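You operate a simulated robot arm through the tools that you are given. There is no shell and no other tool.

Carry out the task below with a simulated robot arm. There is one attempt and no reset: what you move stays moved.

JOB
Unhook the grey cooler and park the hook at the top.
Fine: shut the latch before the hook goes up; the cooler stays where it is; switch the hoist off after.
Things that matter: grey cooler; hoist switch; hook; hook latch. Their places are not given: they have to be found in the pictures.

Only the result counts: the job must be done as asked and must still hold three seconds after the hand-in. Knocking over, shifting, dropping, spilling or breaking anything else fails it.

ROBOT AND FRAMES
A 7-joint arm with a three-finger gripper, fixed in place. Base frame: the origin is on the floor under the middle of its stand, x ahead of it, y to its left, z up. Readings come in mm, degrees, newtons and seconds.
With the tool pointing down near the work surface it reaches from about 100 to 800 mm from the base axis. Its first joint turns from -166.0 to 166.0 degrees. Payload 2.69 kg.
The TCP is the grasp point between the finger pads, 30 mm short of the fingertips. In the tool frame z runs along the fingers and y along their closing line. The gripper opens to 128 mm; its body begins 117 mm behind the TCP.
Orientation is that of the tool frame in the base frame, as a unit quaternion [x, y, z, w]. With the fingers straight down and closing along the base's y, the tool's x points along the base's -x, its y along +y and its z along -z.

CONTROLS
- The arm moves only by the tool jog_arm. Its argument "steps" is a list that holds one entry, the list of rows, each a list of 7 numbers: the turn, a rotation vector about the tool's x, y, z in units of 8 degrees (1.0 is 8 degrees), then the shift along the tool's x, y, z in units of 25 mm (1.0 is 25 mm), then the finger opening in mm, from 0 to 128. In form: [[[ax, ay, az, x, y, z, fingers], ...]]. A call has 1 to 20 rows; each row shifts and turns the commanded pose from where the row before left it, along the tool's axes as they then stand. A call with a number of a shift or a turn outside -1 to 1 is refused whole. A row lasts 0.2 s, in which the tool goes at most 50 mm and 8.6 degrees; a call with a longer step from one row to the next is refused whole, and so is a gripper value outside its range. A pose out of reach is approached as far as the arm can. The call stops where the force on the tool passes 90 N (or 10 N more than at its start, if that is more) or the arm is blocked; 0.2 s more then pass. Each finger travels about 127 mm/s and halts on what it meets, pressing with about 26 N; the grip force reading is that of the motor and also rises with nothing between the fingers. The clock runs only during rows and for 0.2 s after the last one: add rows that do not move to give the fingers time. The reply holds the time, the measured pose of the TCP, the force on the tool along the base axes, the opening and the grip force, in the units named above and with some noise, with the torque about the TCP (base axes, N m) and any sound that the robot's microphone picked up, and new pictures: "show" is both (left out), scene, wrist or none.
- Cameras (640 x 400 px; columns grow to the right, rows downward): "scene" is fixed at [49.3, -649.8, 1626.9]; the picture's right is [0.76, -0.65, 0.00], its down [-0.22, -0.26, -0.94] and it looks along [0.62, 0.71, -0.34] (base axes); focal length 334 px, centre (320, 200). "wrist" rides on the gripper at [58, 54, -131] in the tool frame; the picture's right is [-0.68, 0.74, 0.00], its down [-0.62, -0.57, -0.55] and it looks along [-0.40, -0.37, 0.84] (tool axes); focal length 234 px, centre (320, 200).
- slide_trunk(by): moves the trunk up (or, below 0, down) by that many mm; the arm rides with it, the base frame stays. It gives what a move gives, with no picture.
- point_at(camera, pixels): for up to 12 pixels [column, row] of the newest picture of that camera ("zoom" is the newest enlarged one), the place [x, y, z] in the base frame of the surface seen there, good to about 2 mm. The clock stands still meanwhile.
- inspect(camera, box): a new picture of the part [left, top, right, bottom] of that camera's present view, enlarged. The clock stands still meanwhile.
- sign_off(): hands the job in; it is judged then, once.

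Leave the gripper open and the arm clear of the work at the hand-in unless told otherwise.

The tools are called after "Call:" as a command line: name --argument value ..., lists and objects as JSON in quotes. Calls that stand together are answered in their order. jog_arm: Moves the arm, as the interface text tells. Its arguments: {"type":"object","properties":{"steps":{"type":"array"},"show":{"type":"string","enum":["both","scene","wrist","none"]}},"required":["steps"]} The other tools are called the same way: slide_trunk (by) moves the trunk up or down; point_at (camera, pixels) gives the place of the surface under pixels of a picture; inspect (camera, box) takes an enlarged picture of a part of a camera's view; sign_off () hands the job in.

At the start:

```text
t: 0.0
eef_pos: [516.0, 469.9, 1512.6]
tool_rot: [0.0, 1.0, 0.0, 0.0]
force: [-0.5, -1.2, -0.4]
torque: [-0.01, 0.01, -0.01]
width: 127.9
grip_force: 0.1
trunk travel left (down, up): [-150.0, 200.0]
```

scene: 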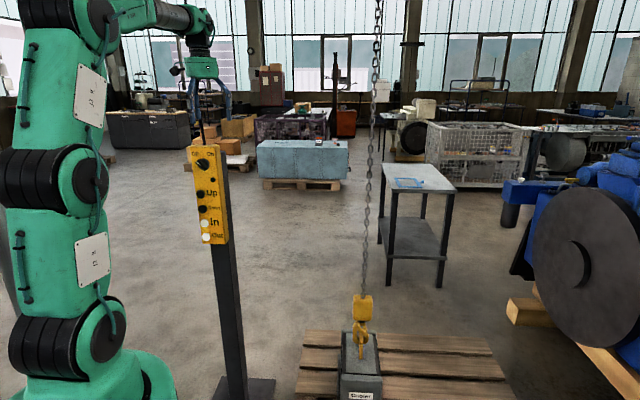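
wrist: 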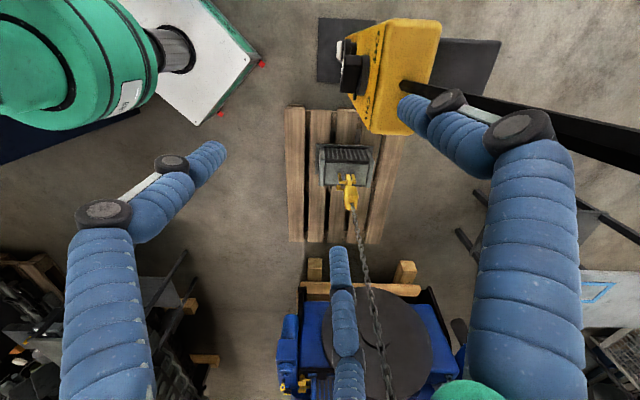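

I see a hoist chain with a yellow hook at about (362, 330) over a grey cooler in the scene picture, and a yellow control pendant at about (208, 195) with buttons. I'll enlarge both before moving.

Call:
inspect --camera "scene" --box '[180, 130, 240, 250]'

Call:
inspect --camera "scene" --box '[310, 280, 420, 400]'

Call:
inspect --camera "wrist" --box '[290, 120, 410, 230]'

```text
3.33 times, centred on (210, 190) of scene
```

zoom: 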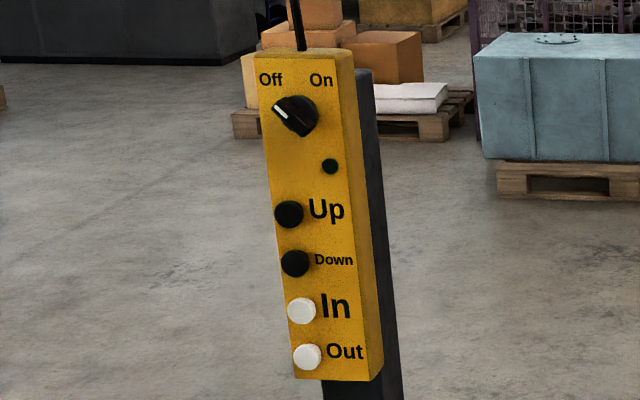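

```text
3.33 times, centred on (365, 340) of scene
```

zoom: 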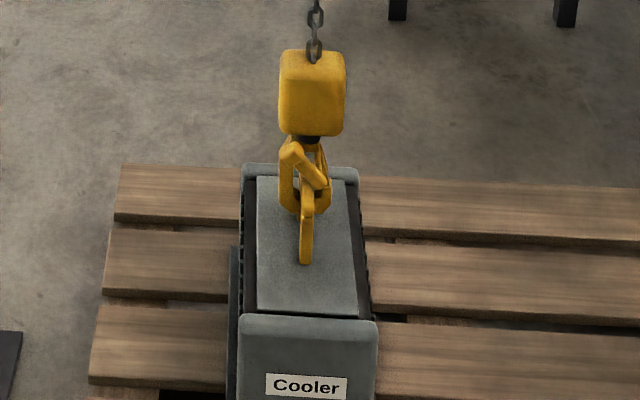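

```text
3.64 times, centred on (350, 175) of wrist
```

zoom: 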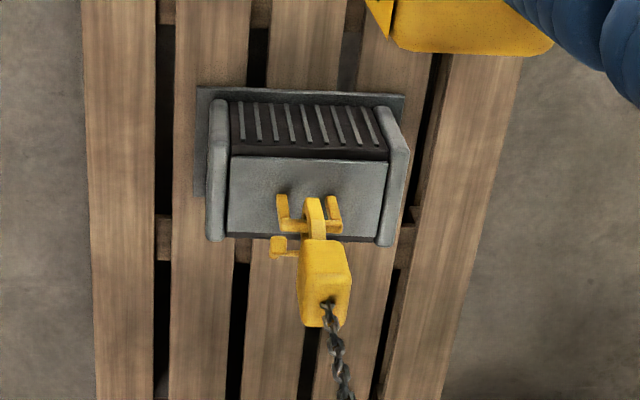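

The knob's white mark points to "Off", with Up, Down, In and Out buttons below. I'll read 3D points on the pendant from the scene picture: the knob (203,165), the lamp, the buttons and the panel corners. I'll also read points on the hook and cooler.

Call:
inspect --camera "scene" --box '[180, 130, 240, 250]'

Call:
point_at --camera "zoom" --pixels '[[296, 114], [330, 166], [287, 214], [294, 263], [301, 311], [306, 357], [262, 120], [345, 120], [350, 370], [297, 370], [282, 108], [300, 50]]'

Call:
inspect --camera "scene" --box '[335, 285, 395, 365]'

```text
3.33 times, centred on (210, 190) of scene
```

zoom: 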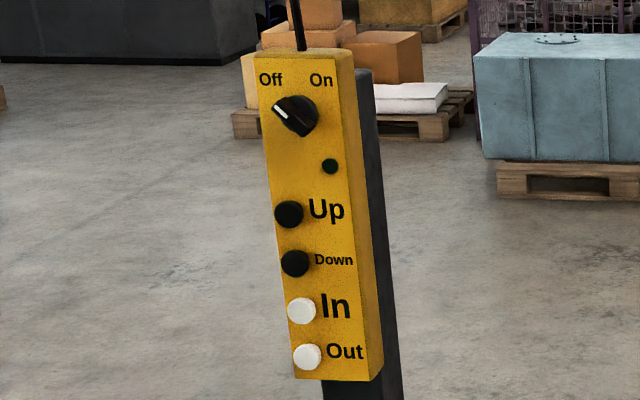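

```text
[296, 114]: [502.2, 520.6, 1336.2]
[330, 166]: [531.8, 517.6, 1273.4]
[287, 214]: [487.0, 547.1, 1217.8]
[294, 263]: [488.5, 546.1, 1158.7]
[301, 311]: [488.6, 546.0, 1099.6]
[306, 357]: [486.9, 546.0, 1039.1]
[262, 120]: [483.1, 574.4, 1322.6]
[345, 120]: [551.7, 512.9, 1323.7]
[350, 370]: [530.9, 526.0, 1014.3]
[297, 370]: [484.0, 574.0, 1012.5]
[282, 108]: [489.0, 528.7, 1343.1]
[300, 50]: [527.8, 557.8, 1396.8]
```

```text
5.00 times, centred on (365, 325) of scene
```

zoom: 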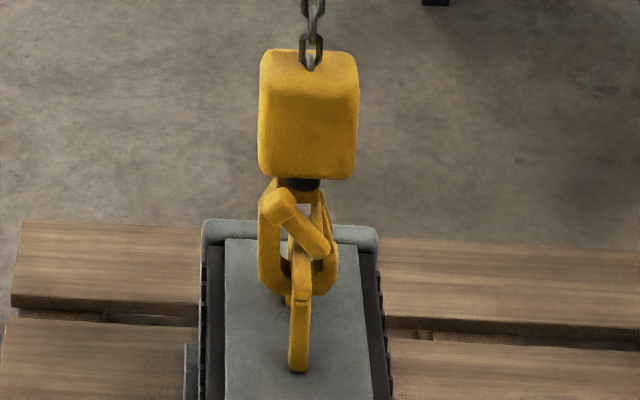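

The panel faces the robot base, with its outward normal near (-0.67, -0.745). The Up, Down, In and Out buttons stick out about 18 mm and the knob about 30 mm. Next I'll read points on the hook, latch and cooler from the present zoom.

Call:
point_at --camera "zoom" --pixels '[[310, 120], [262, 120], [355, 120], [305, 70], [285, 205], [315, 240], [325, 250], [268, 260], [300, 335], [298, 365], [330, 275], [300, 265]]'

Call:
inspect --camera "wrist" --box '[320, 140, 380, 220]'

Call:
point_at --camera "scene" --pixels '[[365, 255], [370, 180], [375, 100], [378, 20], [345, 345], [375, 345], [360, 395], [345, 380], [378, 380], [330, 370], [450, 345], [310, 345]]'

```text
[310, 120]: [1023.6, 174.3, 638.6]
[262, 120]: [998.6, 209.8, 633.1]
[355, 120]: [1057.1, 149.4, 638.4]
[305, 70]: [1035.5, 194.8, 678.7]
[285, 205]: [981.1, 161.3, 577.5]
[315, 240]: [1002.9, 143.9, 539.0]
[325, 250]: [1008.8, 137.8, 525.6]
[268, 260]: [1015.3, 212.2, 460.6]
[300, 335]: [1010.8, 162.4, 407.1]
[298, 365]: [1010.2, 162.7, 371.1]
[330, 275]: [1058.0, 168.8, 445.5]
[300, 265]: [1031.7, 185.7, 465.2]
```

```text
5.00 times, centred on (350, 180) of wrist
```

zoom: 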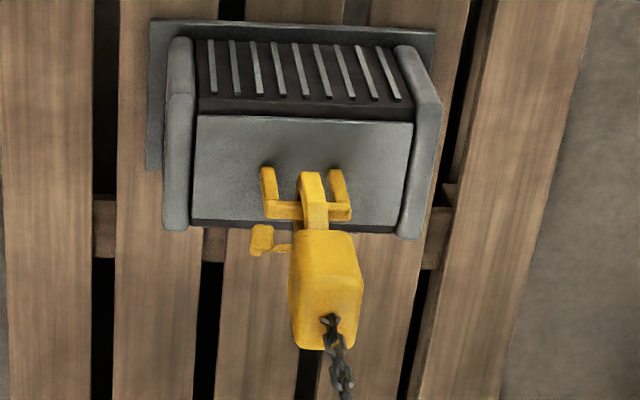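

```text
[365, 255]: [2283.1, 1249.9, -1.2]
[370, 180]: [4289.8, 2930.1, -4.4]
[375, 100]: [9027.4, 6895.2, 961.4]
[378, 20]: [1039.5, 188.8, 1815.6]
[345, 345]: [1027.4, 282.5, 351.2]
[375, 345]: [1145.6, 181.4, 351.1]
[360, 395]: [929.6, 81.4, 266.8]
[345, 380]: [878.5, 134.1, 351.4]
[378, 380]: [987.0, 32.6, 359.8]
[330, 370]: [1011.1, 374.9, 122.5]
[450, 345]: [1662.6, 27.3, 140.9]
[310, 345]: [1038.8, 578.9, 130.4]
```

The hook hangs around (1035, 185, 460–690), and the diagonal bar at (981..1009, 161..138, 577..525) looks like a latch lever sticking out toward the robot. I'll measure the bail, the latch paddle and the cooler from the wrist zoom.

Call:
point_at --camera "zoom" --pixels '[[262, 240], [283, 248], [268, 175], [337, 177], [283, 210], [340, 212], [312, 185], [315, 215], [325, 270], [210, 130], [400, 140], [200, 210]]'

Call:
inspect --camera "scene" --box '[350, 310, 380, 360]'

Call:
inspect --camera "wrist" --box '[335, 165, 365, 215]'

```text
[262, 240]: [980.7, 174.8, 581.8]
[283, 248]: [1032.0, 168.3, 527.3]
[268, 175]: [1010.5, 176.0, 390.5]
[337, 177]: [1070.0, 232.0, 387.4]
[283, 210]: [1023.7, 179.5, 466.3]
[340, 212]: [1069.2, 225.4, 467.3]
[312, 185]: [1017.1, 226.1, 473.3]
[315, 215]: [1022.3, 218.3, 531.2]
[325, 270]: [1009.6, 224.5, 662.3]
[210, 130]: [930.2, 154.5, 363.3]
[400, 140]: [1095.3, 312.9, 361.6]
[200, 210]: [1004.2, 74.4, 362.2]
```

```text
8.00 times, centred on (365, 335) of scene
```

zoom: 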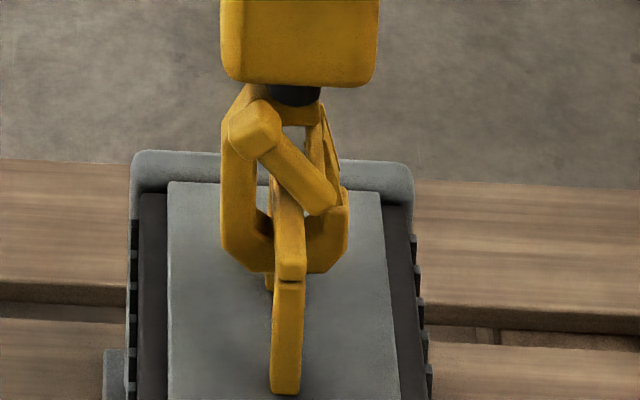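

```text
8.00 times, centred on (350, 190) of wrist
```

zoom: 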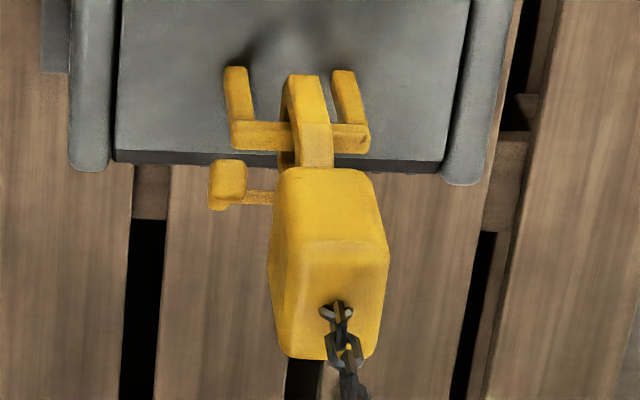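

The bail stands about 105 mm above the lid and the hook passes under its crossbar. The hook is about 1050 mm from my base axis, so I need to know my own reach. I'll read points on the arm and its stand.

Call:
point_at --camera "scene" --pixels '[[85, 375], [65, 335], [92, 255], [55, 180], [90, 95], [65, 10], [165, 15], [203, 68], [120, 370], [30, 365]]'

Call:
point_at --camera "wrist" --pixels '[[200, 60], [260, 62], [222, 112], [175, 48], [40, 60], [130, 95], [380, 50], [460, 60], [340, 25], [340, 220], [360, 330], [300, 320]]'

Call:
inspect --camera "wrist" --box '[0, 0, 320, 200]'

```text
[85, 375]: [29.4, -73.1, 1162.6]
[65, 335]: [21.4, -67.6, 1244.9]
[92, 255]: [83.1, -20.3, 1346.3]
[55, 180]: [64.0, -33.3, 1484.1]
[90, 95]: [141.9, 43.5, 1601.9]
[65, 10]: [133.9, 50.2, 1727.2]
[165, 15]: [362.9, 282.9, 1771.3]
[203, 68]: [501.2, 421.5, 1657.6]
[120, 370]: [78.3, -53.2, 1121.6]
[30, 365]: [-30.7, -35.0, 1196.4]
```

```text
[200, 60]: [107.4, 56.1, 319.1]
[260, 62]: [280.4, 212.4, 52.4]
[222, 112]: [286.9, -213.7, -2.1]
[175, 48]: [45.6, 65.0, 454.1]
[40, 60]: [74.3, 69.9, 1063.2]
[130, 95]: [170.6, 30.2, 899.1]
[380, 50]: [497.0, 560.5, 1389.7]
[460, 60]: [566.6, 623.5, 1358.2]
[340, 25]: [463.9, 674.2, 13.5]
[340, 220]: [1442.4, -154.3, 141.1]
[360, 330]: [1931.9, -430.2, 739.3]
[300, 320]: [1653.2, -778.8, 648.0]
```

```text
2.00 times, centred on (160, 100) of wrist
```

zoom: 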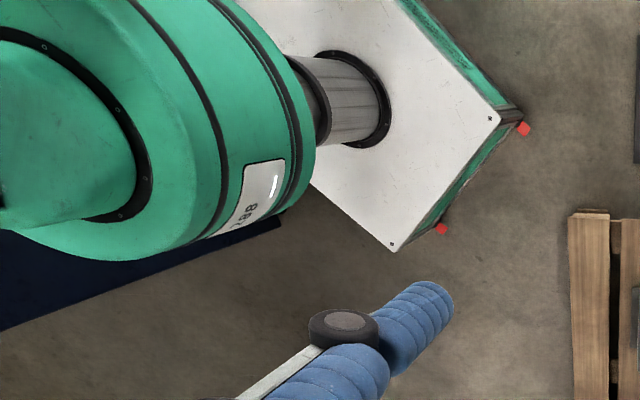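

The stand plate is at z≈319 and the arm's shoulder is near z≈1245. The links look long enough to reach the latch later with the trunk lowered. The pendant comes first: I'll back off toward the base by 150 mm, then tilt the tool toward the panel by about 48° and look.

Call:
jog_arm --steps '[[[0, 0, 0, 0.668, -0.745, 0, 128], [0, 0, 0, 0.668, -0.745, 0, 128], [0, 0, 0, 0.668, -0.745, 0, 128], [0, 0, 0, 0.668, -0.745, 0, 128], [0, 0, 0, 0.668, -0.745, 0, 128], [0, 0, 0, 0.668, -0.745, 0, 128], [-0.745, -0.668, 0, 0, 0, 0, 128], [-0.745, -0.668, 0, 0, 0, 0, 128], [-0.745, -0.668, 0, 0, 0, 0, 128], [-0.745, -0.668, 0, 0, 0, 0, 128], [-0.745, -0.668, 0, 0, 0, 0, 128], [-0.745, -0.668, 0, 0, 0, 0, 128]]]'

```text
t: 2.6
eef_pos: [416.0, 357.9, 1513.9]
tool_rot: [0.0, 0.913, 0.303, 0.273]
force: [-0.4, 1.0, -0.4]
torque: [-0.01, 0.0, 0.0]
width: 127.9
grip_force: 0.1
trunk travel left (down, up): [-150.0, 200.0]
```

scene: 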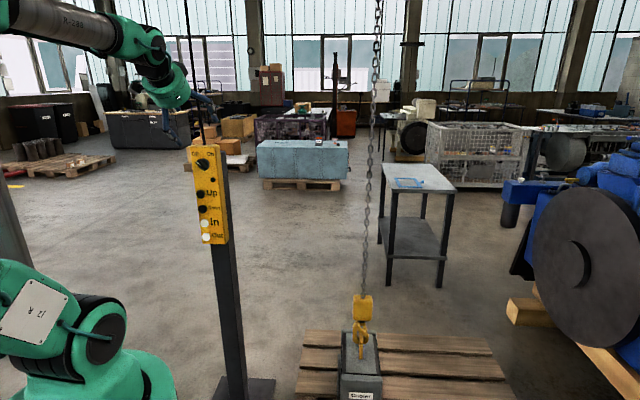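
wrist: 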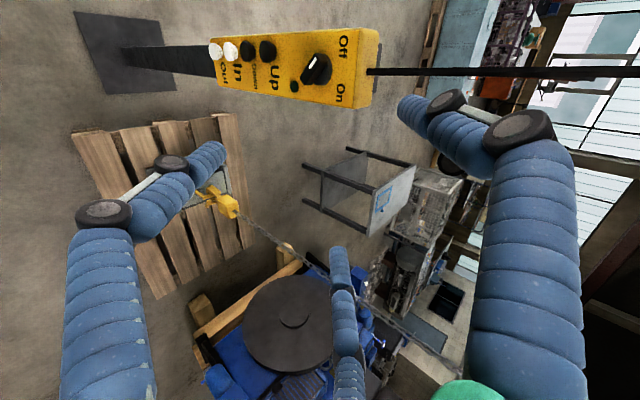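

The tilt worked and the wrist view now shows the panel rotated, with Off/On at (343, 45..95). I'll zoom on it to see the knob's shape.

Call:
inspect --camera "wrist" --box '[200, 20, 380, 115]'

Call:
inspect --camera "wrist" --box '[280, 30, 360, 110]'

Call:
point_at --camera "zoom" --pixels '[[290, 170], [330, 170], [250, 210], [300, 205], [285, 240], [330, 230], [310, 130], [180, 290], [420, 100], [420, 300]]'

```text
3.56 times, centred on (290, 68) of wrist
```

zoom: 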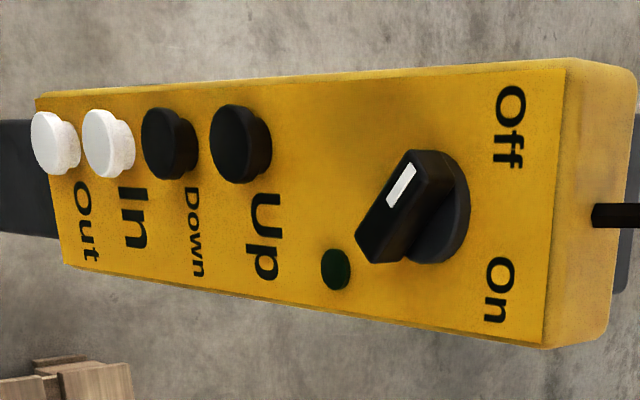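

```text
5.00 times, centred on (320, 70) of wrist
```

zoom: 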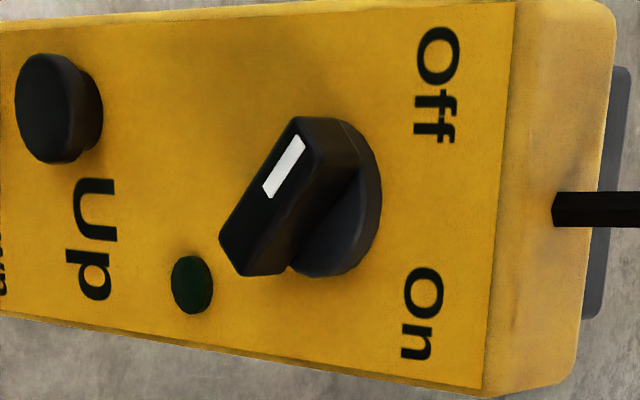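

```text
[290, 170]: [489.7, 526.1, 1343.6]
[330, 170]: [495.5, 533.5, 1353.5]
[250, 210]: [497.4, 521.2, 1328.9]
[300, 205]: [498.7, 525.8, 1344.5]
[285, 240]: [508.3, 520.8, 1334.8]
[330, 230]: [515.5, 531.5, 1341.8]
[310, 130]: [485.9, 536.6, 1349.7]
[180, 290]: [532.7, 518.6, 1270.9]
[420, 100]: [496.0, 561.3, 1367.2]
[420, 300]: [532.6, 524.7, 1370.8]
```

The panel normal works out at 45°, (-0.707, -0.707, 0), with the plane at n≈747.7. The knob is a disk with a bar handle at 45° pointing to "Off", centred at about (u=-20, z=1335), with its front at n≈720. I'll shift the tool to about 125 mm in front of the knob, then rotate it to point horizontally at the panel with the single finger at lower left, perpendicular to the bar.

Call:
jog_arm --steps '[[[0, 0, 0, 0.489, -0.116, 0.879, 128], [0, 0, 0, 0.489, -0.116, 0.879, 128], [0, 0, 0, 0.489, -0.116, 0.879, 128], [0, 0, 0, 0.489, -0.116, 0.879, 128], [0, 0, 0, 0.489, -0.116, 0.879, 128], [0, 0, 0, 0.489, -0.116, 0.879, 128], [0, 0, 0, 0.489, -0.116, 0.879, 128], [0, 0, 0, 0.489, -0.116, 0.879, 128]]]' --show "none"

Call:
jog_arm --steps '[[[0.019, -0.448, -0.839, 0, 0, 0, 128], [0.019, -0.448, -0.839, 0, 0, 0, 128], [0.019, -0.448, -0.839, 0, 0, 0, 128], [0.019, -0.448, -0.839, 0, 0, 0, 128], [0.019, -0.448, -0.839, 0, 0, 0, 128], [0.019, -0.448, -0.839, 0, 0, 0, 128], [0.019, -0.448, -0.839, 0, 0, 0, 128], [0.019, -0.448, -0.839, 0, 0, 0, 128], [0.019, -0.448, -0.839, 0, 0, 0, 128], [0.019, -0.448, -0.839, 0, 0, 0, 128], [0.019, -0.448, -0.839, 0, 0, 0, 128], [0.019, -0.448, -0.839, 0, 0, 0, 128], [0.019, -0.448, -0.839, 0, 0, 0, 128]]]'

```text
t: 4.4
eef_pos: [423.0, 452.8, 1332.9]
tool_rot: [0.0, 0.913, 0.304, 0.271]
force: [1.1, -0.9, 0.2]
torque: [0.01, -0.03, 0.03]
width: 127.9
grip_force: 0.0
trunk travel left (down, up): [-150.0, 200.0]
```

```text
t: 7.2
eef_pos: [421.8, 453.6, 1333.3]
tool_rot: [-0.5, 0.501, 0.001, 0.706]
force: [0.9, -0.4, 0.0]
torque: [-0.04, 0.02, 0.0]
width: 128.0
grip_force: 0.0
trunk travel left (down, up): [-150.0, 200.0]
```

scene: 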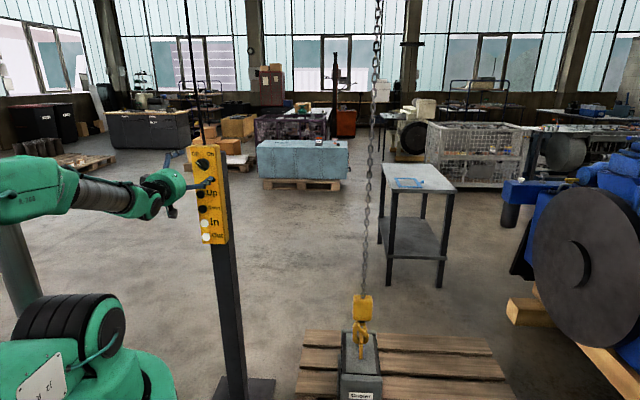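
wrist: 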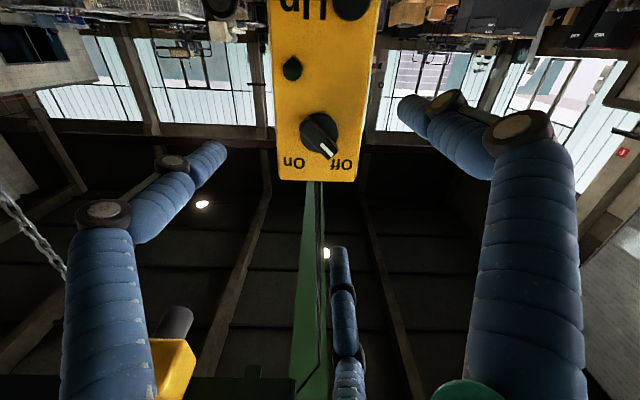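

The tool now faces the panel with the image upside down, and the knob is at about (320, 135). I'll zoom to check the centring of the knob against the tool axis, which at that depth should be near (320, 141).

Call:
inspect --camera "wrist" --box '[270, 95, 370, 175]'

Call:
point_at --camera "zoom" --pixels '[[320, 200], [270, 155], [355, 270], [340, 245], [295, 180], [330, 160], [290, 230], [250, 180], [380, 220], [320, 115], [305, 275], [200, 120]]'

```text
5.00 times, centred on (320, 135) of wrist
```

zoom: 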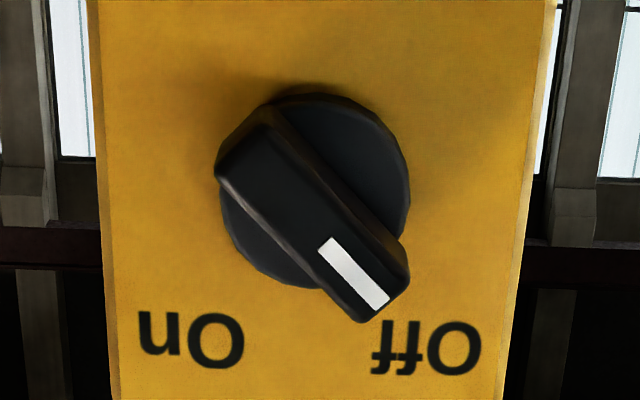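

```text
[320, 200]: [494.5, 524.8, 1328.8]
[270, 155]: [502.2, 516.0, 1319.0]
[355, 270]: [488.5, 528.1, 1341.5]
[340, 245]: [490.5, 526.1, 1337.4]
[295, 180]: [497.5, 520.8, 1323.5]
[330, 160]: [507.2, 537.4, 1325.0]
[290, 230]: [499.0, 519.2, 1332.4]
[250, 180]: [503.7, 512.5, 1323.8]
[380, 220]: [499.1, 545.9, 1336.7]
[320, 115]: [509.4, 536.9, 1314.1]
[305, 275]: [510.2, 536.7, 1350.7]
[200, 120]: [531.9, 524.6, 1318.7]
```

The bar is centred at about u=-19.5, z=1332, 45 mm long and 13 mm wide, at 45°. Before engaging I'll nudge by (+2.5 u, -1 z) and close the fingers to 40 mm here in free space, to see how the three fingers come together.

Call:
jog_arm --steps '[[[0, 0, 0, 0.1, -0.04, 0, 40], [0, 0, 0, 0, 0, 0, 40], [0, 0, 0, 0, 0, 0, 40], [0, 0, 0, 0, 0, 0, 40]]]'

```text
t: 8.2
eef_pos: [424.7, 450.6, 1332.0]
tool_rot: [-0.5, 0.501, 0.001, 0.706]
force: [-0.2, 0.9, -0.5]
torque: [-0.02, -0.02, 0.02]
width: 39.8
grip_force: 0.0
trunk travel left (down, up): [-150.0, 200.0]
```

scene: 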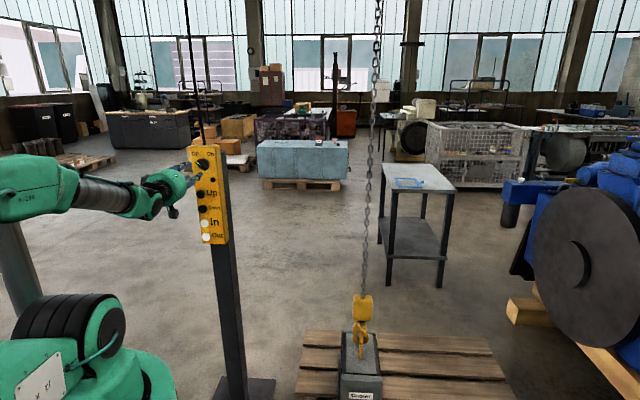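
wrist: 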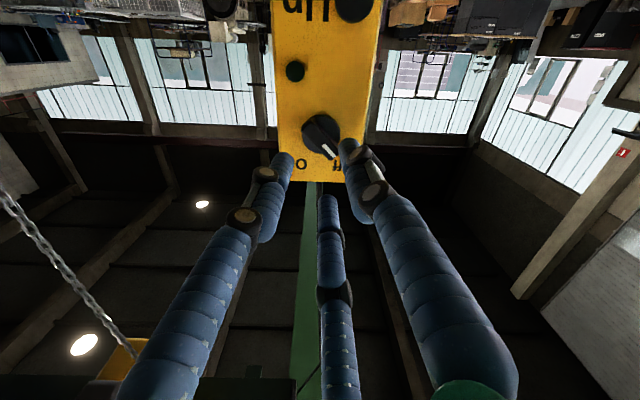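

The fingers close concentrically, each about 20 mm thick. Now I'll open to 64 mm, advance 84 mm along the tool axis so the fingertips end at n≈733 around the bar but short of the disk, and check before closing.

Call:
jog_arm --steps '[[[0, 0, 0, 0, 0, 0, 64], [0, 0, 0, 0, 0, 0.84, 64], [0, 0, 0, 0, 0, 0.84, 64], [0, 0, 0, 0, 0, 0.84, 64], [0, 0, 0, 0, 0, 0.84, 64], [0, 0, 0, 0, 0, 0, 64]]]'

Call:
inspect --camera "wrist" --box '[240, 110, 400, 230]'

```text
t: 9.6
eef_pos: [478.0, 515.5, 1333.2]
tool_rot: [-0.498, 0.505, -0.003, 0.705]
force: [-0.4, -0.7, 0.2]
torque: [0.03, -0.01, -0.01]
width: 63.8
grip_force: 0.1
out of reach, approached as far as the arm can: row 4, 5
trunk travel left (down, up): [-150.0, 200.0]
```

scene: 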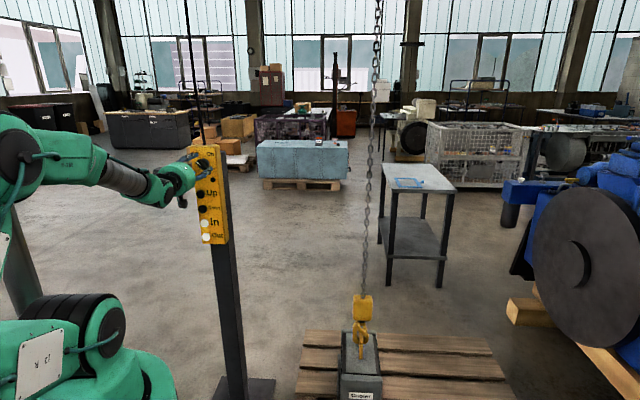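
wrist: 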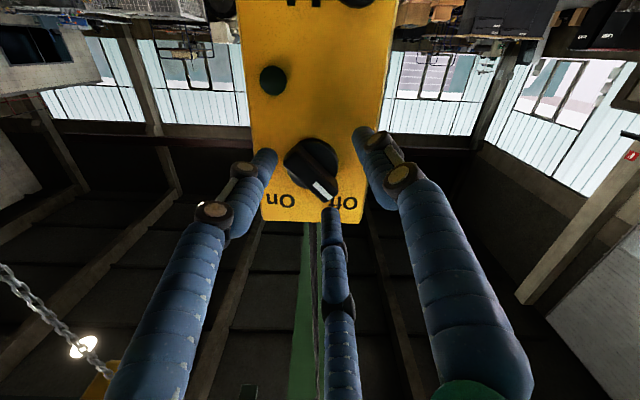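

```text
3.33 times, centred on (320, 170) of wrist
```

zoom: 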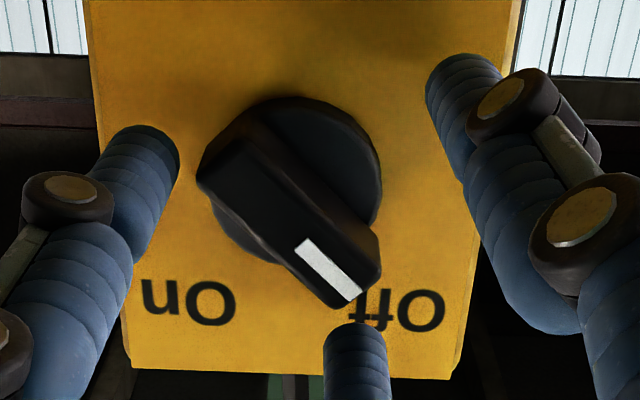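

Rows 4 and 5 hit a reach limit: the TCP is at n=702 but about 7 mm off sideways, so a joint limit is near with this roll. I'll back off 42 mm, roll the tool +90° (single finger to upper left) and advance again to test whether that roll has full reach.

Call:
jog_arm --steps '[[[0, 0, 0, 0, 0, -0.84, 64], [0, 0, 0, 0, 0, -0.84, 64], [0, 0, 1, 0, 0, 0, 64], [0, 0, 1, 0, 0, 0, 64], [0, 0, 1, 0, 0, 0, 64], [0, 0, 1, 0, 0, 0, 64], [0, 0, 1, 0, 0, 0, 64], [0, 0, 1, 0, 0, 0, 64], [0, 0, 1, 0, 0, 0, 64], [0, 0, 1, 0, 0, 0, 64], [0, 0, 1, 0, 0, 0, 64], [0, 0, 1, 0, 0, 0, 64], [0, 0, 1, 0, 0, 0, 64], [0, 0, 0.25, 0, 0, 0, 64]]]'

```text
t: 12.6
eef_pos: [364.0, 493.2, 1397.4]
tool_rot: [0.004, 0.71, 0.496, 0.499]
force: [-0.1, -0.4, 0.7]
torque: [-0.04, 0.07, 0.0]
width: 64.0
grip_force: 0.0
out of reach, approached as far as the arm can: row 9, 10, 11, 12, 13, 14
trunk travel left (down, up): [-150.0, 200.0]
```

scene: 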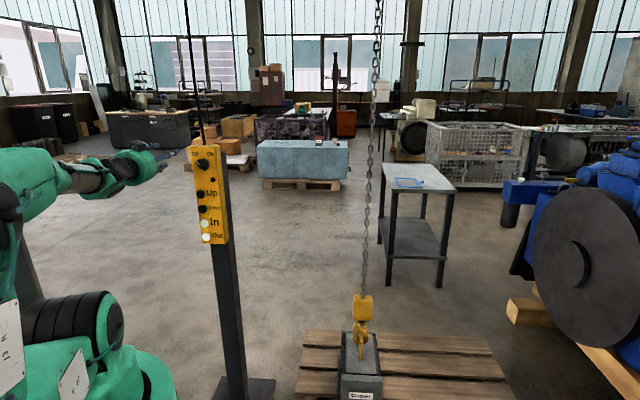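
wrist: 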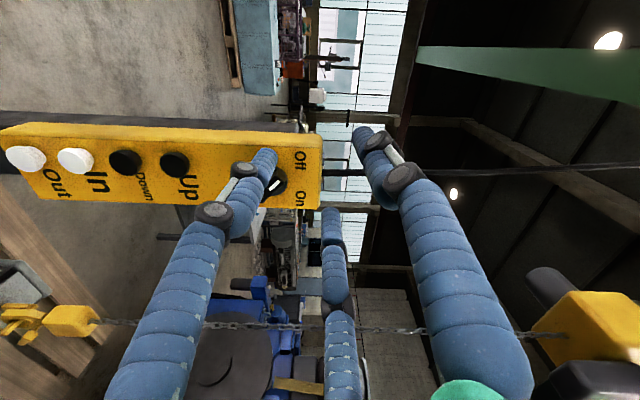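

Holding that roll pushed the arm against a joint limit with the elbow swung out sideways: commanded about (457,484,1333), measured (364,493,1397). The wrist is trying to bend too far up from a steep forearm. Lowering the trunk should flatten the forearm and help with the hook later too. I'll first undo the tilt by 48° to return to a relaxed posture.

Call:
jog_arm --steps '[[[0.707, 0.707, 0, 0, 0, 0, 64], [0.707, 0.707, 0, 0, 0, 0, 64], [0.707, 0.707, 0, 0, 0, 0, 64], [0.707, 0.707, 0, 0, 0, 0, 64], [0.707, 0.707, 0, 0, 0, 0, 64], [0.707, 0.707, 0, 0, 0, 0, 64]]]'

```text
t: 14.0
eef_pos: [367.4, 498.5, 1390.1]
tool_rot: [0.001, 0.936, 0.25, 0.249]
force: [2.1, 2.4, -1.2]
torque: [-0.2, 0.05, -0.09]
width: 64.0
grip_force: 0.1
trunk travel left (down, up): [-150.0, 200.0]
```

scene: 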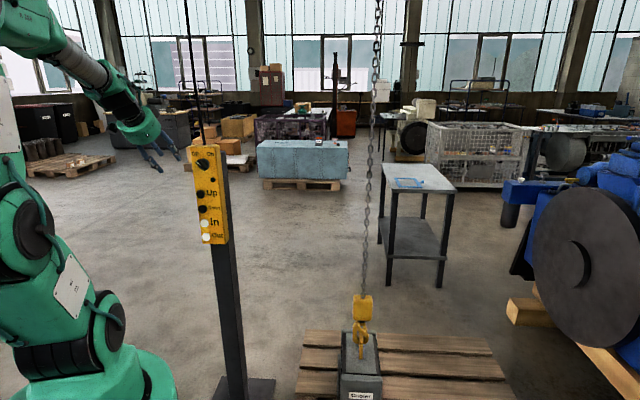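
wrist: 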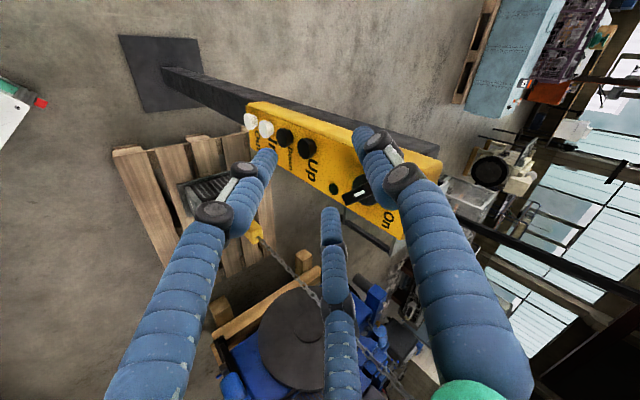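

The arm went back to an elbow-up posture and reach is clean. The TCP is about 135 mm short of the panel plane, so it's safe to lower the trunk by the full 150 mm now.

Call:
slide_trunk --by -150

```text
t: 15.8
eef_pos: [363.3, 494.8, 1246.1]
tool_rot: [0.001, 0.934, 0.253, 0.252]
force: [-0.4, 0.4, 0.4]
torque: [0.02, 0.01, 0.02]
width: 64.0
grip_force: 0.1
trunk travel left (down, up): [0.0, 350.0]
```

The TCP is now at (363, 495, 1246). Next I'll translate to in front of the knob (n=620, u=-19.5, z=1332), then tilt up to horizontal at the default roll and check for limits.

Call:
jog_arm --steps '[[[0, 0, 0, -0.795, -0.033, -0.442, 64], [0, 0, 0, -0.795, -0.033, -0.442, 64], [0, 0, 0, -0.795, -0.033, -0.442, 64], [0, 0, 0, -0.795, -0.033, -0.442, 64], [0, 0, 0, -0.795, -0.033, -0.442, 64], [-0.707, -0.707, 0, 0, 0, 0, 64], [-0.707, -0.707, 0, 0, 0, 0, 64], [-0.707, -0.707, 0, 0, 0, 0, 64], [-0.707, -0.707, 0, 0, 0, 0, 64], [-0.707, -0.707, 0, 0, 0, 0, 64], [-0.155, -0.155, 0, 0, 0, 0, 64]]]'

```text
t: 18.4
eef_pos: [449.2, 482.7, 1238.3]
tool_rot: [-0.006, 0.793, 0.426, 0.435]
force: [1.8, 3.2, -3.1]
torque: [0.17, -0.16, -0.09]
width: 64.1
grip_force: 0.1
trunk travel left (down, up): [0.0, 350.0]
stopped in row 11: the arm was blocked; the commanded pose is now the measured one
```

scene: 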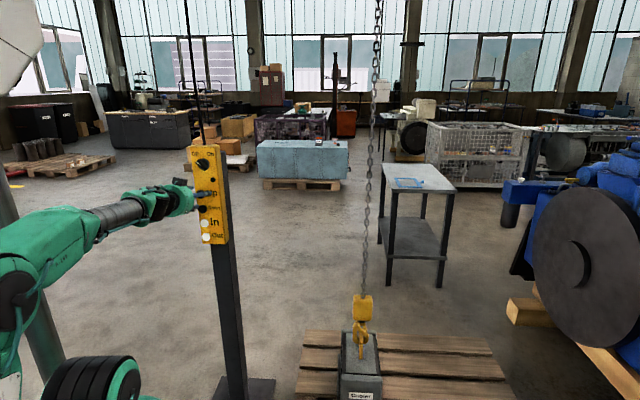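
wrist: 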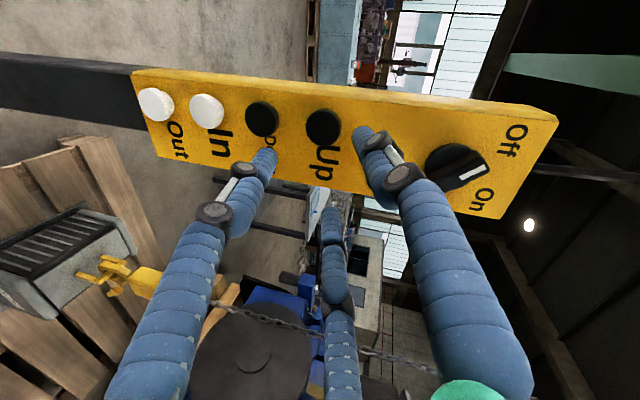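

The arm stopped as "blocked" in the last row with the TCP about 94 mm lower than asked, and the posture swung again. I need to know where the elbow went, so I'll read points on the arm in the scene picture.

Call:
point_at --camera "scene" --pixels '[[20, 30], [10, 260], [50, 240], [15, 310], [120, 220], [155, 205], [180, 200], [90, 380], [125, 385], [45, 330], [10, 360], [40, 70]]'

Call:
inspect --camera "scene" --box '[0, 0, 240, 400]'

```text
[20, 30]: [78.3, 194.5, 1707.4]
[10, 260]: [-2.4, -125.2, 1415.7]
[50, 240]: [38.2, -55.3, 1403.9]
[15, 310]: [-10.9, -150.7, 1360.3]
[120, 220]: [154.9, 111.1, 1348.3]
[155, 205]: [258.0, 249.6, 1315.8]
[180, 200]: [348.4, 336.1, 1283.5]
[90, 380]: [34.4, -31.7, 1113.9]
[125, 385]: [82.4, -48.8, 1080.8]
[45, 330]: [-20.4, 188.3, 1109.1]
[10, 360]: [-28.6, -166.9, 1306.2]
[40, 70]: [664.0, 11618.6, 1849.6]
```

```text
1.00 times, centred on (120, 200) of scene (not enlarged: the box is as wide or as high as the picture)
```

zoom: 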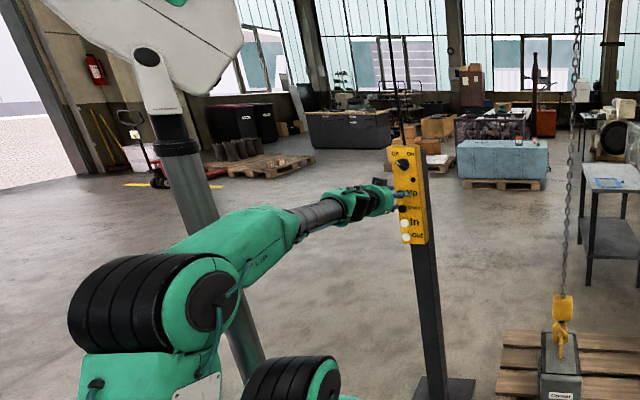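

The wide view shows the upper arm leaning back with the elbow near (-10,-150,1360), plus a mast with a white panel beside the robot. The tool is 15° below horizontal at n=659, z=1238. I'll keep this pitch and try moving up about 94 mm and 20 mm forward toward the knob, watching whether it follows.

Call:
jog_arm --steps '[[[0, 0, 0, -0.72, 0.635, -0.05, 64], [0, 0, 0, -0.72, 0.635, -0.05, 64], [0, 0, 0, -0.72, 0.635, -0.05, 64], [0, 0, 0, -0.72, 0.635, -0.05, 64], [0, 0, 0, 0, 0, 0, 64]]]'

Call:
inspect --camera "scene" --box '[0, 0, 240, 400]'

```text
t: 19.6
eef_pos: [463.9, 491.0, 1339.7]
tool_rot: [-0.005, 0.79, 0.43, 0.437]
force: [0.4, -0.6, 0.1]
torque: [0.01, 0.02, 0.01]
width: 64.1
grip_force: 0.0
trunk travel left (down, up): [0.0, 350.0]
```

scene: 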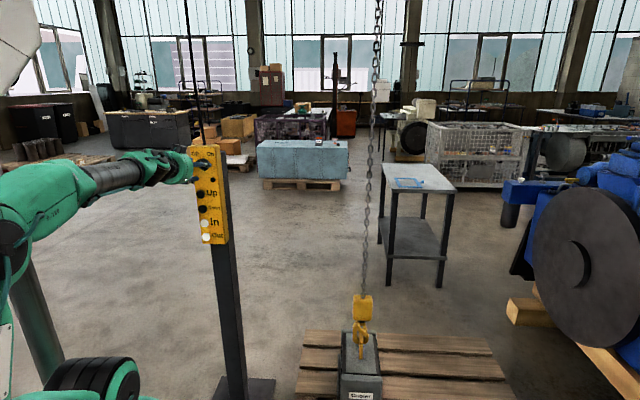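
wrist: 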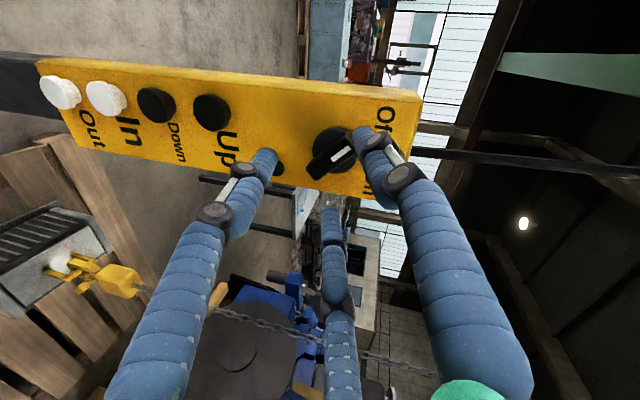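

```text
1.00 times, centred on (120, 200) of scene (not enlarged: the box is as wide or as high as the picture)
```

zoom: 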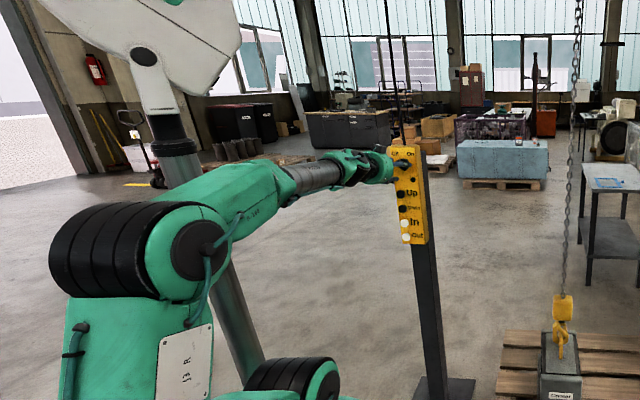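

That move was clean: the TCP is at n=675, u=-19, z=1340, pitched 15° down. I'll turn the knob by pushing its bar with closed fingers. First I'll close the fist and move to the lower-left of the bar's "Off" end, still in front of the knob's face, then check the view.

Call:
jog_arm --steps '[[[0, 0, 0, 0, 0, 0, 0], [0, 0, 0, 0, 0, 0, 0], [0, 0, 0, 0.65, 0.308, 0.064, 0], [0, 0, 0, 0.65, 0.308, 0.064, 0], [0, 0, 0, 0, 0, 0, 0]]]' --show "wrist"

Call:
inspect --camera "wrist" --box '[260, 90, 420, 220]'

Call:
inspect --camera "scene" --box '[170, 130, 240, 200]'

```text
t: 20.8
eef_pos: [439.0, 513.8, 1326.3]
tool_rot: [-0.005, 0.79, 0.43, 0.436]
force: [-0.7, -0.7, 0.3]
torque: [0.0, 0.0, -0.02]
width: 2.2
grip_force: 25.8
trunk travel left (down, up): [0.0, 350.0]
```

wrist: 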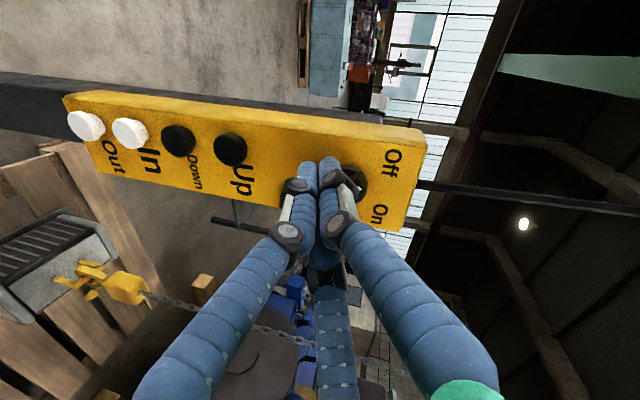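

```text
3.08 times, centred on (340, 155) of wrist
```

zoom: 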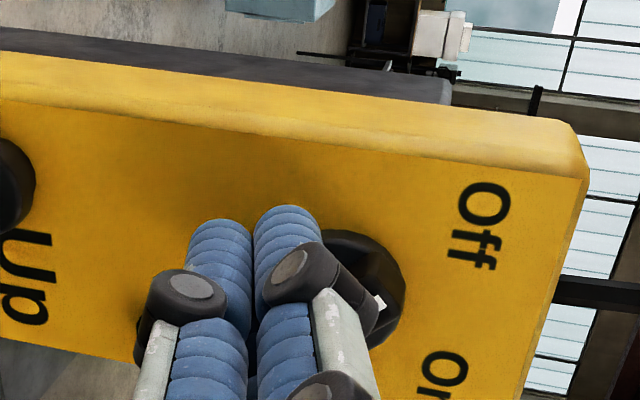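

```text
5.71 times, centred on (205, 165) of scene
```

zoom: 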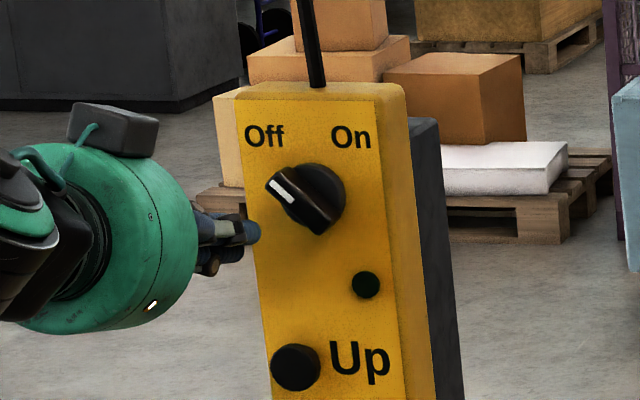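

The fist is beside the bar's "Off" end at u=-53, z=1326. Now I'll go forward 28 mm so the fingertips sit beside the bar at n≈731, then check.

Call:
jog_arm --steps '[[[0, 0, 0, -0.1, 0.098, 0.54, 0], [0, 0, 0, -0.1, 0.098, 0.54, 0], [0, 0, 0, 0, 0, 0, 0]]]' --show "none"

Call:
inspect --camera "scene" --box '[170, 130, 240, 200]'

Call:
inspect --camera "wrist" --box '[260, 90, 420, 220]'

```text
t: 21.6
eef_pos: [459.2, 533.4, 1325.4]
tool_rot: [-0.005, 0.791, 0.429, 0.437]
force: [-0.7, 0.4, -0.2]
torque: [0.02, 0.01, -0.01]
width: 2.2
grip_force: 26.0
trunk travel left (down, up): [0.0, 350.0]
```

```text
5.71 times, centred on (205, 165) of scene
```

zoom: 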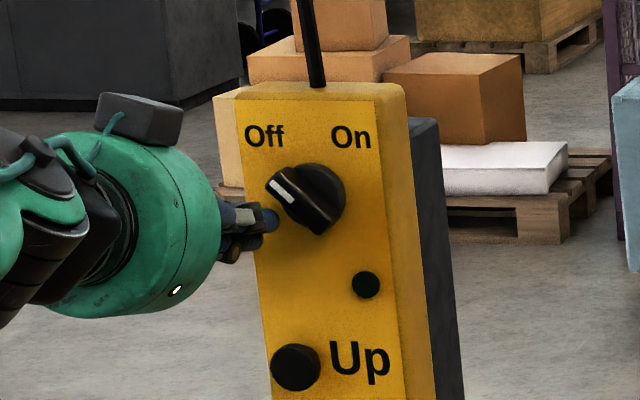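

```text
3.08 times, centred on (340, 155) of wrist
```

zoom: 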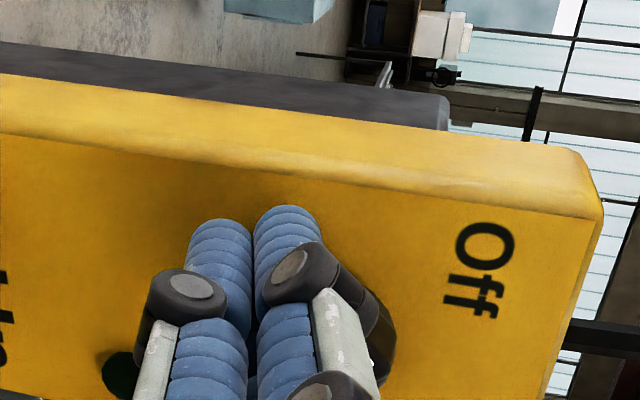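

No contact yet and the fist is in place left of and below the bar. Now I'll push it around a 30 mm arc about the knob axis, clockwise from left to top.

Call:
jog_arm --steps '[[[0, 0, 0, -0.237, -0.004, -0.043, 0], [0, 0, 0, -0.18, 0.248, -0.077, 0], [0, 0, 0, -0.236, 0.185, -0.076, 0], [0, 0, 0, -0.281, 0.122, -0.074, 0], [0, 0, 0, -0.306, 0.041, -0.064, 0]]]' --show "none"

Call:
inspect --camera "scene" --box '[170, 130, 240, 200]'

```text
t: 22.8
eef_pos: [466.3, 524.9, 1359.9]
tool_rot: [-0.005, 0.79, 0.43, 0.437]
force: [-0.1, 0.2, -0.3]
torque: [0.01, 0.0, -0.03]
width: 2.1
grip_force: 25.4
trunk travel left (down, up): [0.0, 350.0]
```

```text
5.71 times, centred on (205, 165) of scene
```

zoom: 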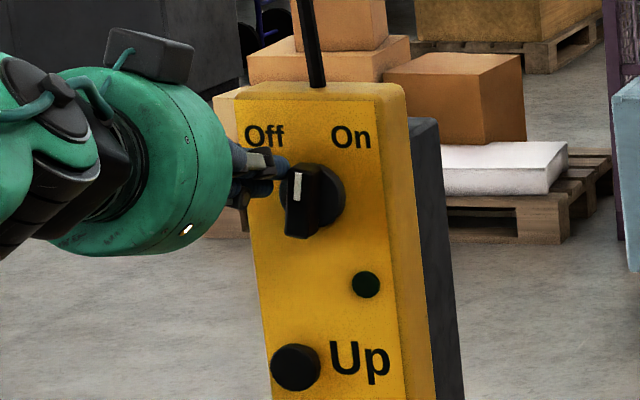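

The knob has turned about 45° and its mark now points up. I'll continue the arc to bring it to "On".

Call:
jog_arm --steps '[[[0, 0, 0, -0.304, -0.04, -0.049, 0], [0, 0, 0, -0.29, -0.114, -0.033, 0], [0, 0, 0, -0.254, -0.188, -0.013, 0], [0, 0, 0, -0.098, -0.106, 0, 0]]]' --show "none"

Call:
inspect --camera "scene" --box '[170, 130, 240, 200]'

```text
t: 23.8
eef_pos: [484.9, 509.2, 1369.9]
tool_rot: [-0.005, 0.79, 0.431, 0.437]
force: [-3.6, 5.4, 4.1]
torque: [0.17, 0.01, 0.15]
width: 2.3
grip_force: 26.4
trunk travel left (down, up): [0.0, 350.0]
```

```text
5.71 times, centred on (205, 165) of scene
```

zoom: 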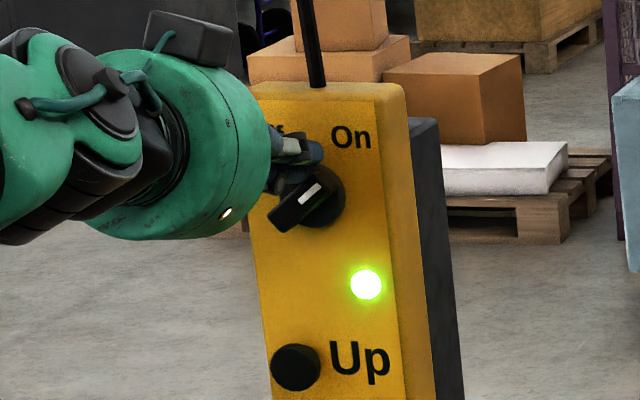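

The lamp is lit green and the mark points to "On". Next I'll retreat 60 mm, then swing clockwise about the base axis by 35° while keeping the tool pose relative to the base, so the wrist camera can look at the hook up close.

Call:
jog_arm --steps '[[[0, 0, 0, 0.141, -0.139, -0.774, 0], [0, 0, 0, 0.141, -0.139, -0.774, 0], [0, 0, 0, 0.141, -0.139, -0.774, 0], [0.217, -0.211, 0.0775, -0.772, -0.795, 0, 128], [0.217, -0.211, 0.0775, -0.772, -0.795, 0, 128], [0.217, -0.211, 0.0775, -0.772, -0.795, 0, 128], [0.217, -0.211, 0.0775, -0.772, -0.795, 0, 128], [0.217, -0.211, 0.0775, -0.772, -0.795, 0, 128], [0.217, -0.211, 0.0775, -0.772, -0.795, 0, 128], [0.217, -0.211, 0.0775, -0.772, -0.795, 0, 128], [0.217, -0.211, 0.0775, -0.772, -0.795, 0, 128], [0.217, -0.211, 0.0775, -0.772, -0.795, 0, 128], [0.217, -0.211, 0.0775, -0.772, -0.795, 0, 128], [0.217, -0.211, 0.0775, -0.772, -0.795, 0, 128], [0.217, -0.211, 0.0775, -0.772, -0.795, 0, 128], [0.217, -0.211, 0.0775, -0.772, -0.795, 0, 128], [0.217, -0.211, 0.0775, -0.772, -0.795, 0, 128]]]'

```text
t: 27.4
eef_pos: [625.5, 130.6, 1368.9]
tool_rot: [0.233, 0.755, 0.278, 0.546]
force: [0.1, -0.7, -0.3]
torque: [-0.03, -0.01, 0.01]
width: 127.7
grip_force: 0.0
trunk travel left (down, up): [0.0, 350.0]
```

scene: 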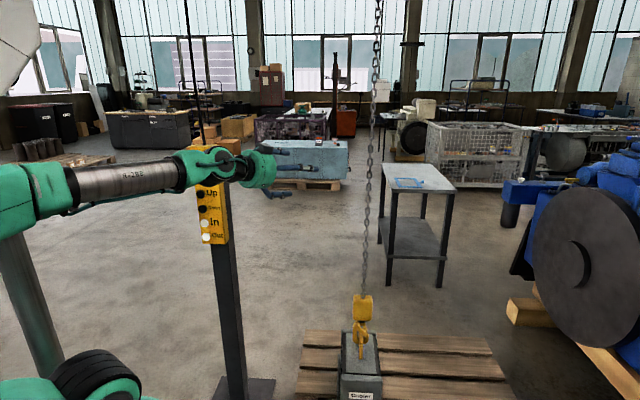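
wrist: 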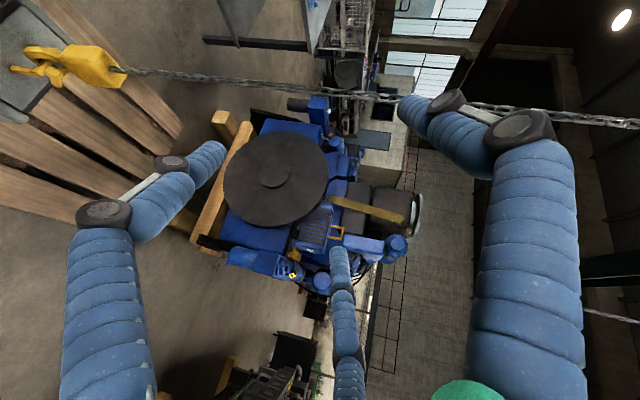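

The swing went cleanly. Now I'll pitch the tool 24° further down and descend about 480 mm to bring the camera closer to hook level, still some 400 mm short of the hook.

Call:
jog_arm --steps '[[[0.697, 0.717, 0, 0, 0, 0, 128], [0.697, 0.717, 0, 0, 0, 0, 128], [0.697, 0.717, 0, 0, 0, 0, 128], [0, 0, 0, 0.9, -0.874, 0.994, 128], [0, 0, 0, 0.9, -0.874, 0.994, 128], [0, 0, 0, 0.9, -0.874, 0.994, 128], [0, 0, 0, 0.9, -0.874, 0.994, 128], [0, 0, 0, 0.9, -0.874, 0.994, 128], [0, 0, 0, 0.9, -0.874, 0.994, 128], [0, 0, 0, 0.9, -0.874, 0.994, 128], [0, 0, 0, 0.9, -0.874, 0.994, 128], [0, 0, 0, 0.9, -0.874, 0.994, 128], [0, 0, 0, 0.9, -0.874, 0.994, 128], [0, 0, 0, 0.9, -0.874, 0.994, 128], [0, 0, 0, 0.9, -0.874, 0.994, 128]]]'

```text
t: 30.6
eef_pos: [617.6, 129.3, 899.3]
tool_rot: [0.337, 0.845, 0.204, 0.361]
force: [1.0, 1.2, 1.2]
torque: [0.0, 0.16, -0.02]
width: 127.9
grip_force: 0.0
out of reach, approached as far as the arm can: row 14, 15
trunk travel left (down, up): [0.0, 350.0]
```

scene: 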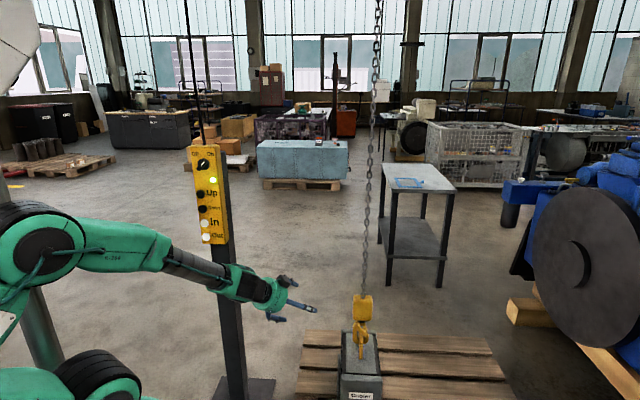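
wrist: 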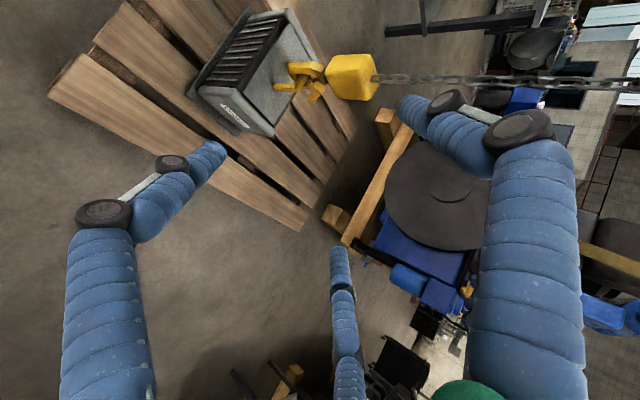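

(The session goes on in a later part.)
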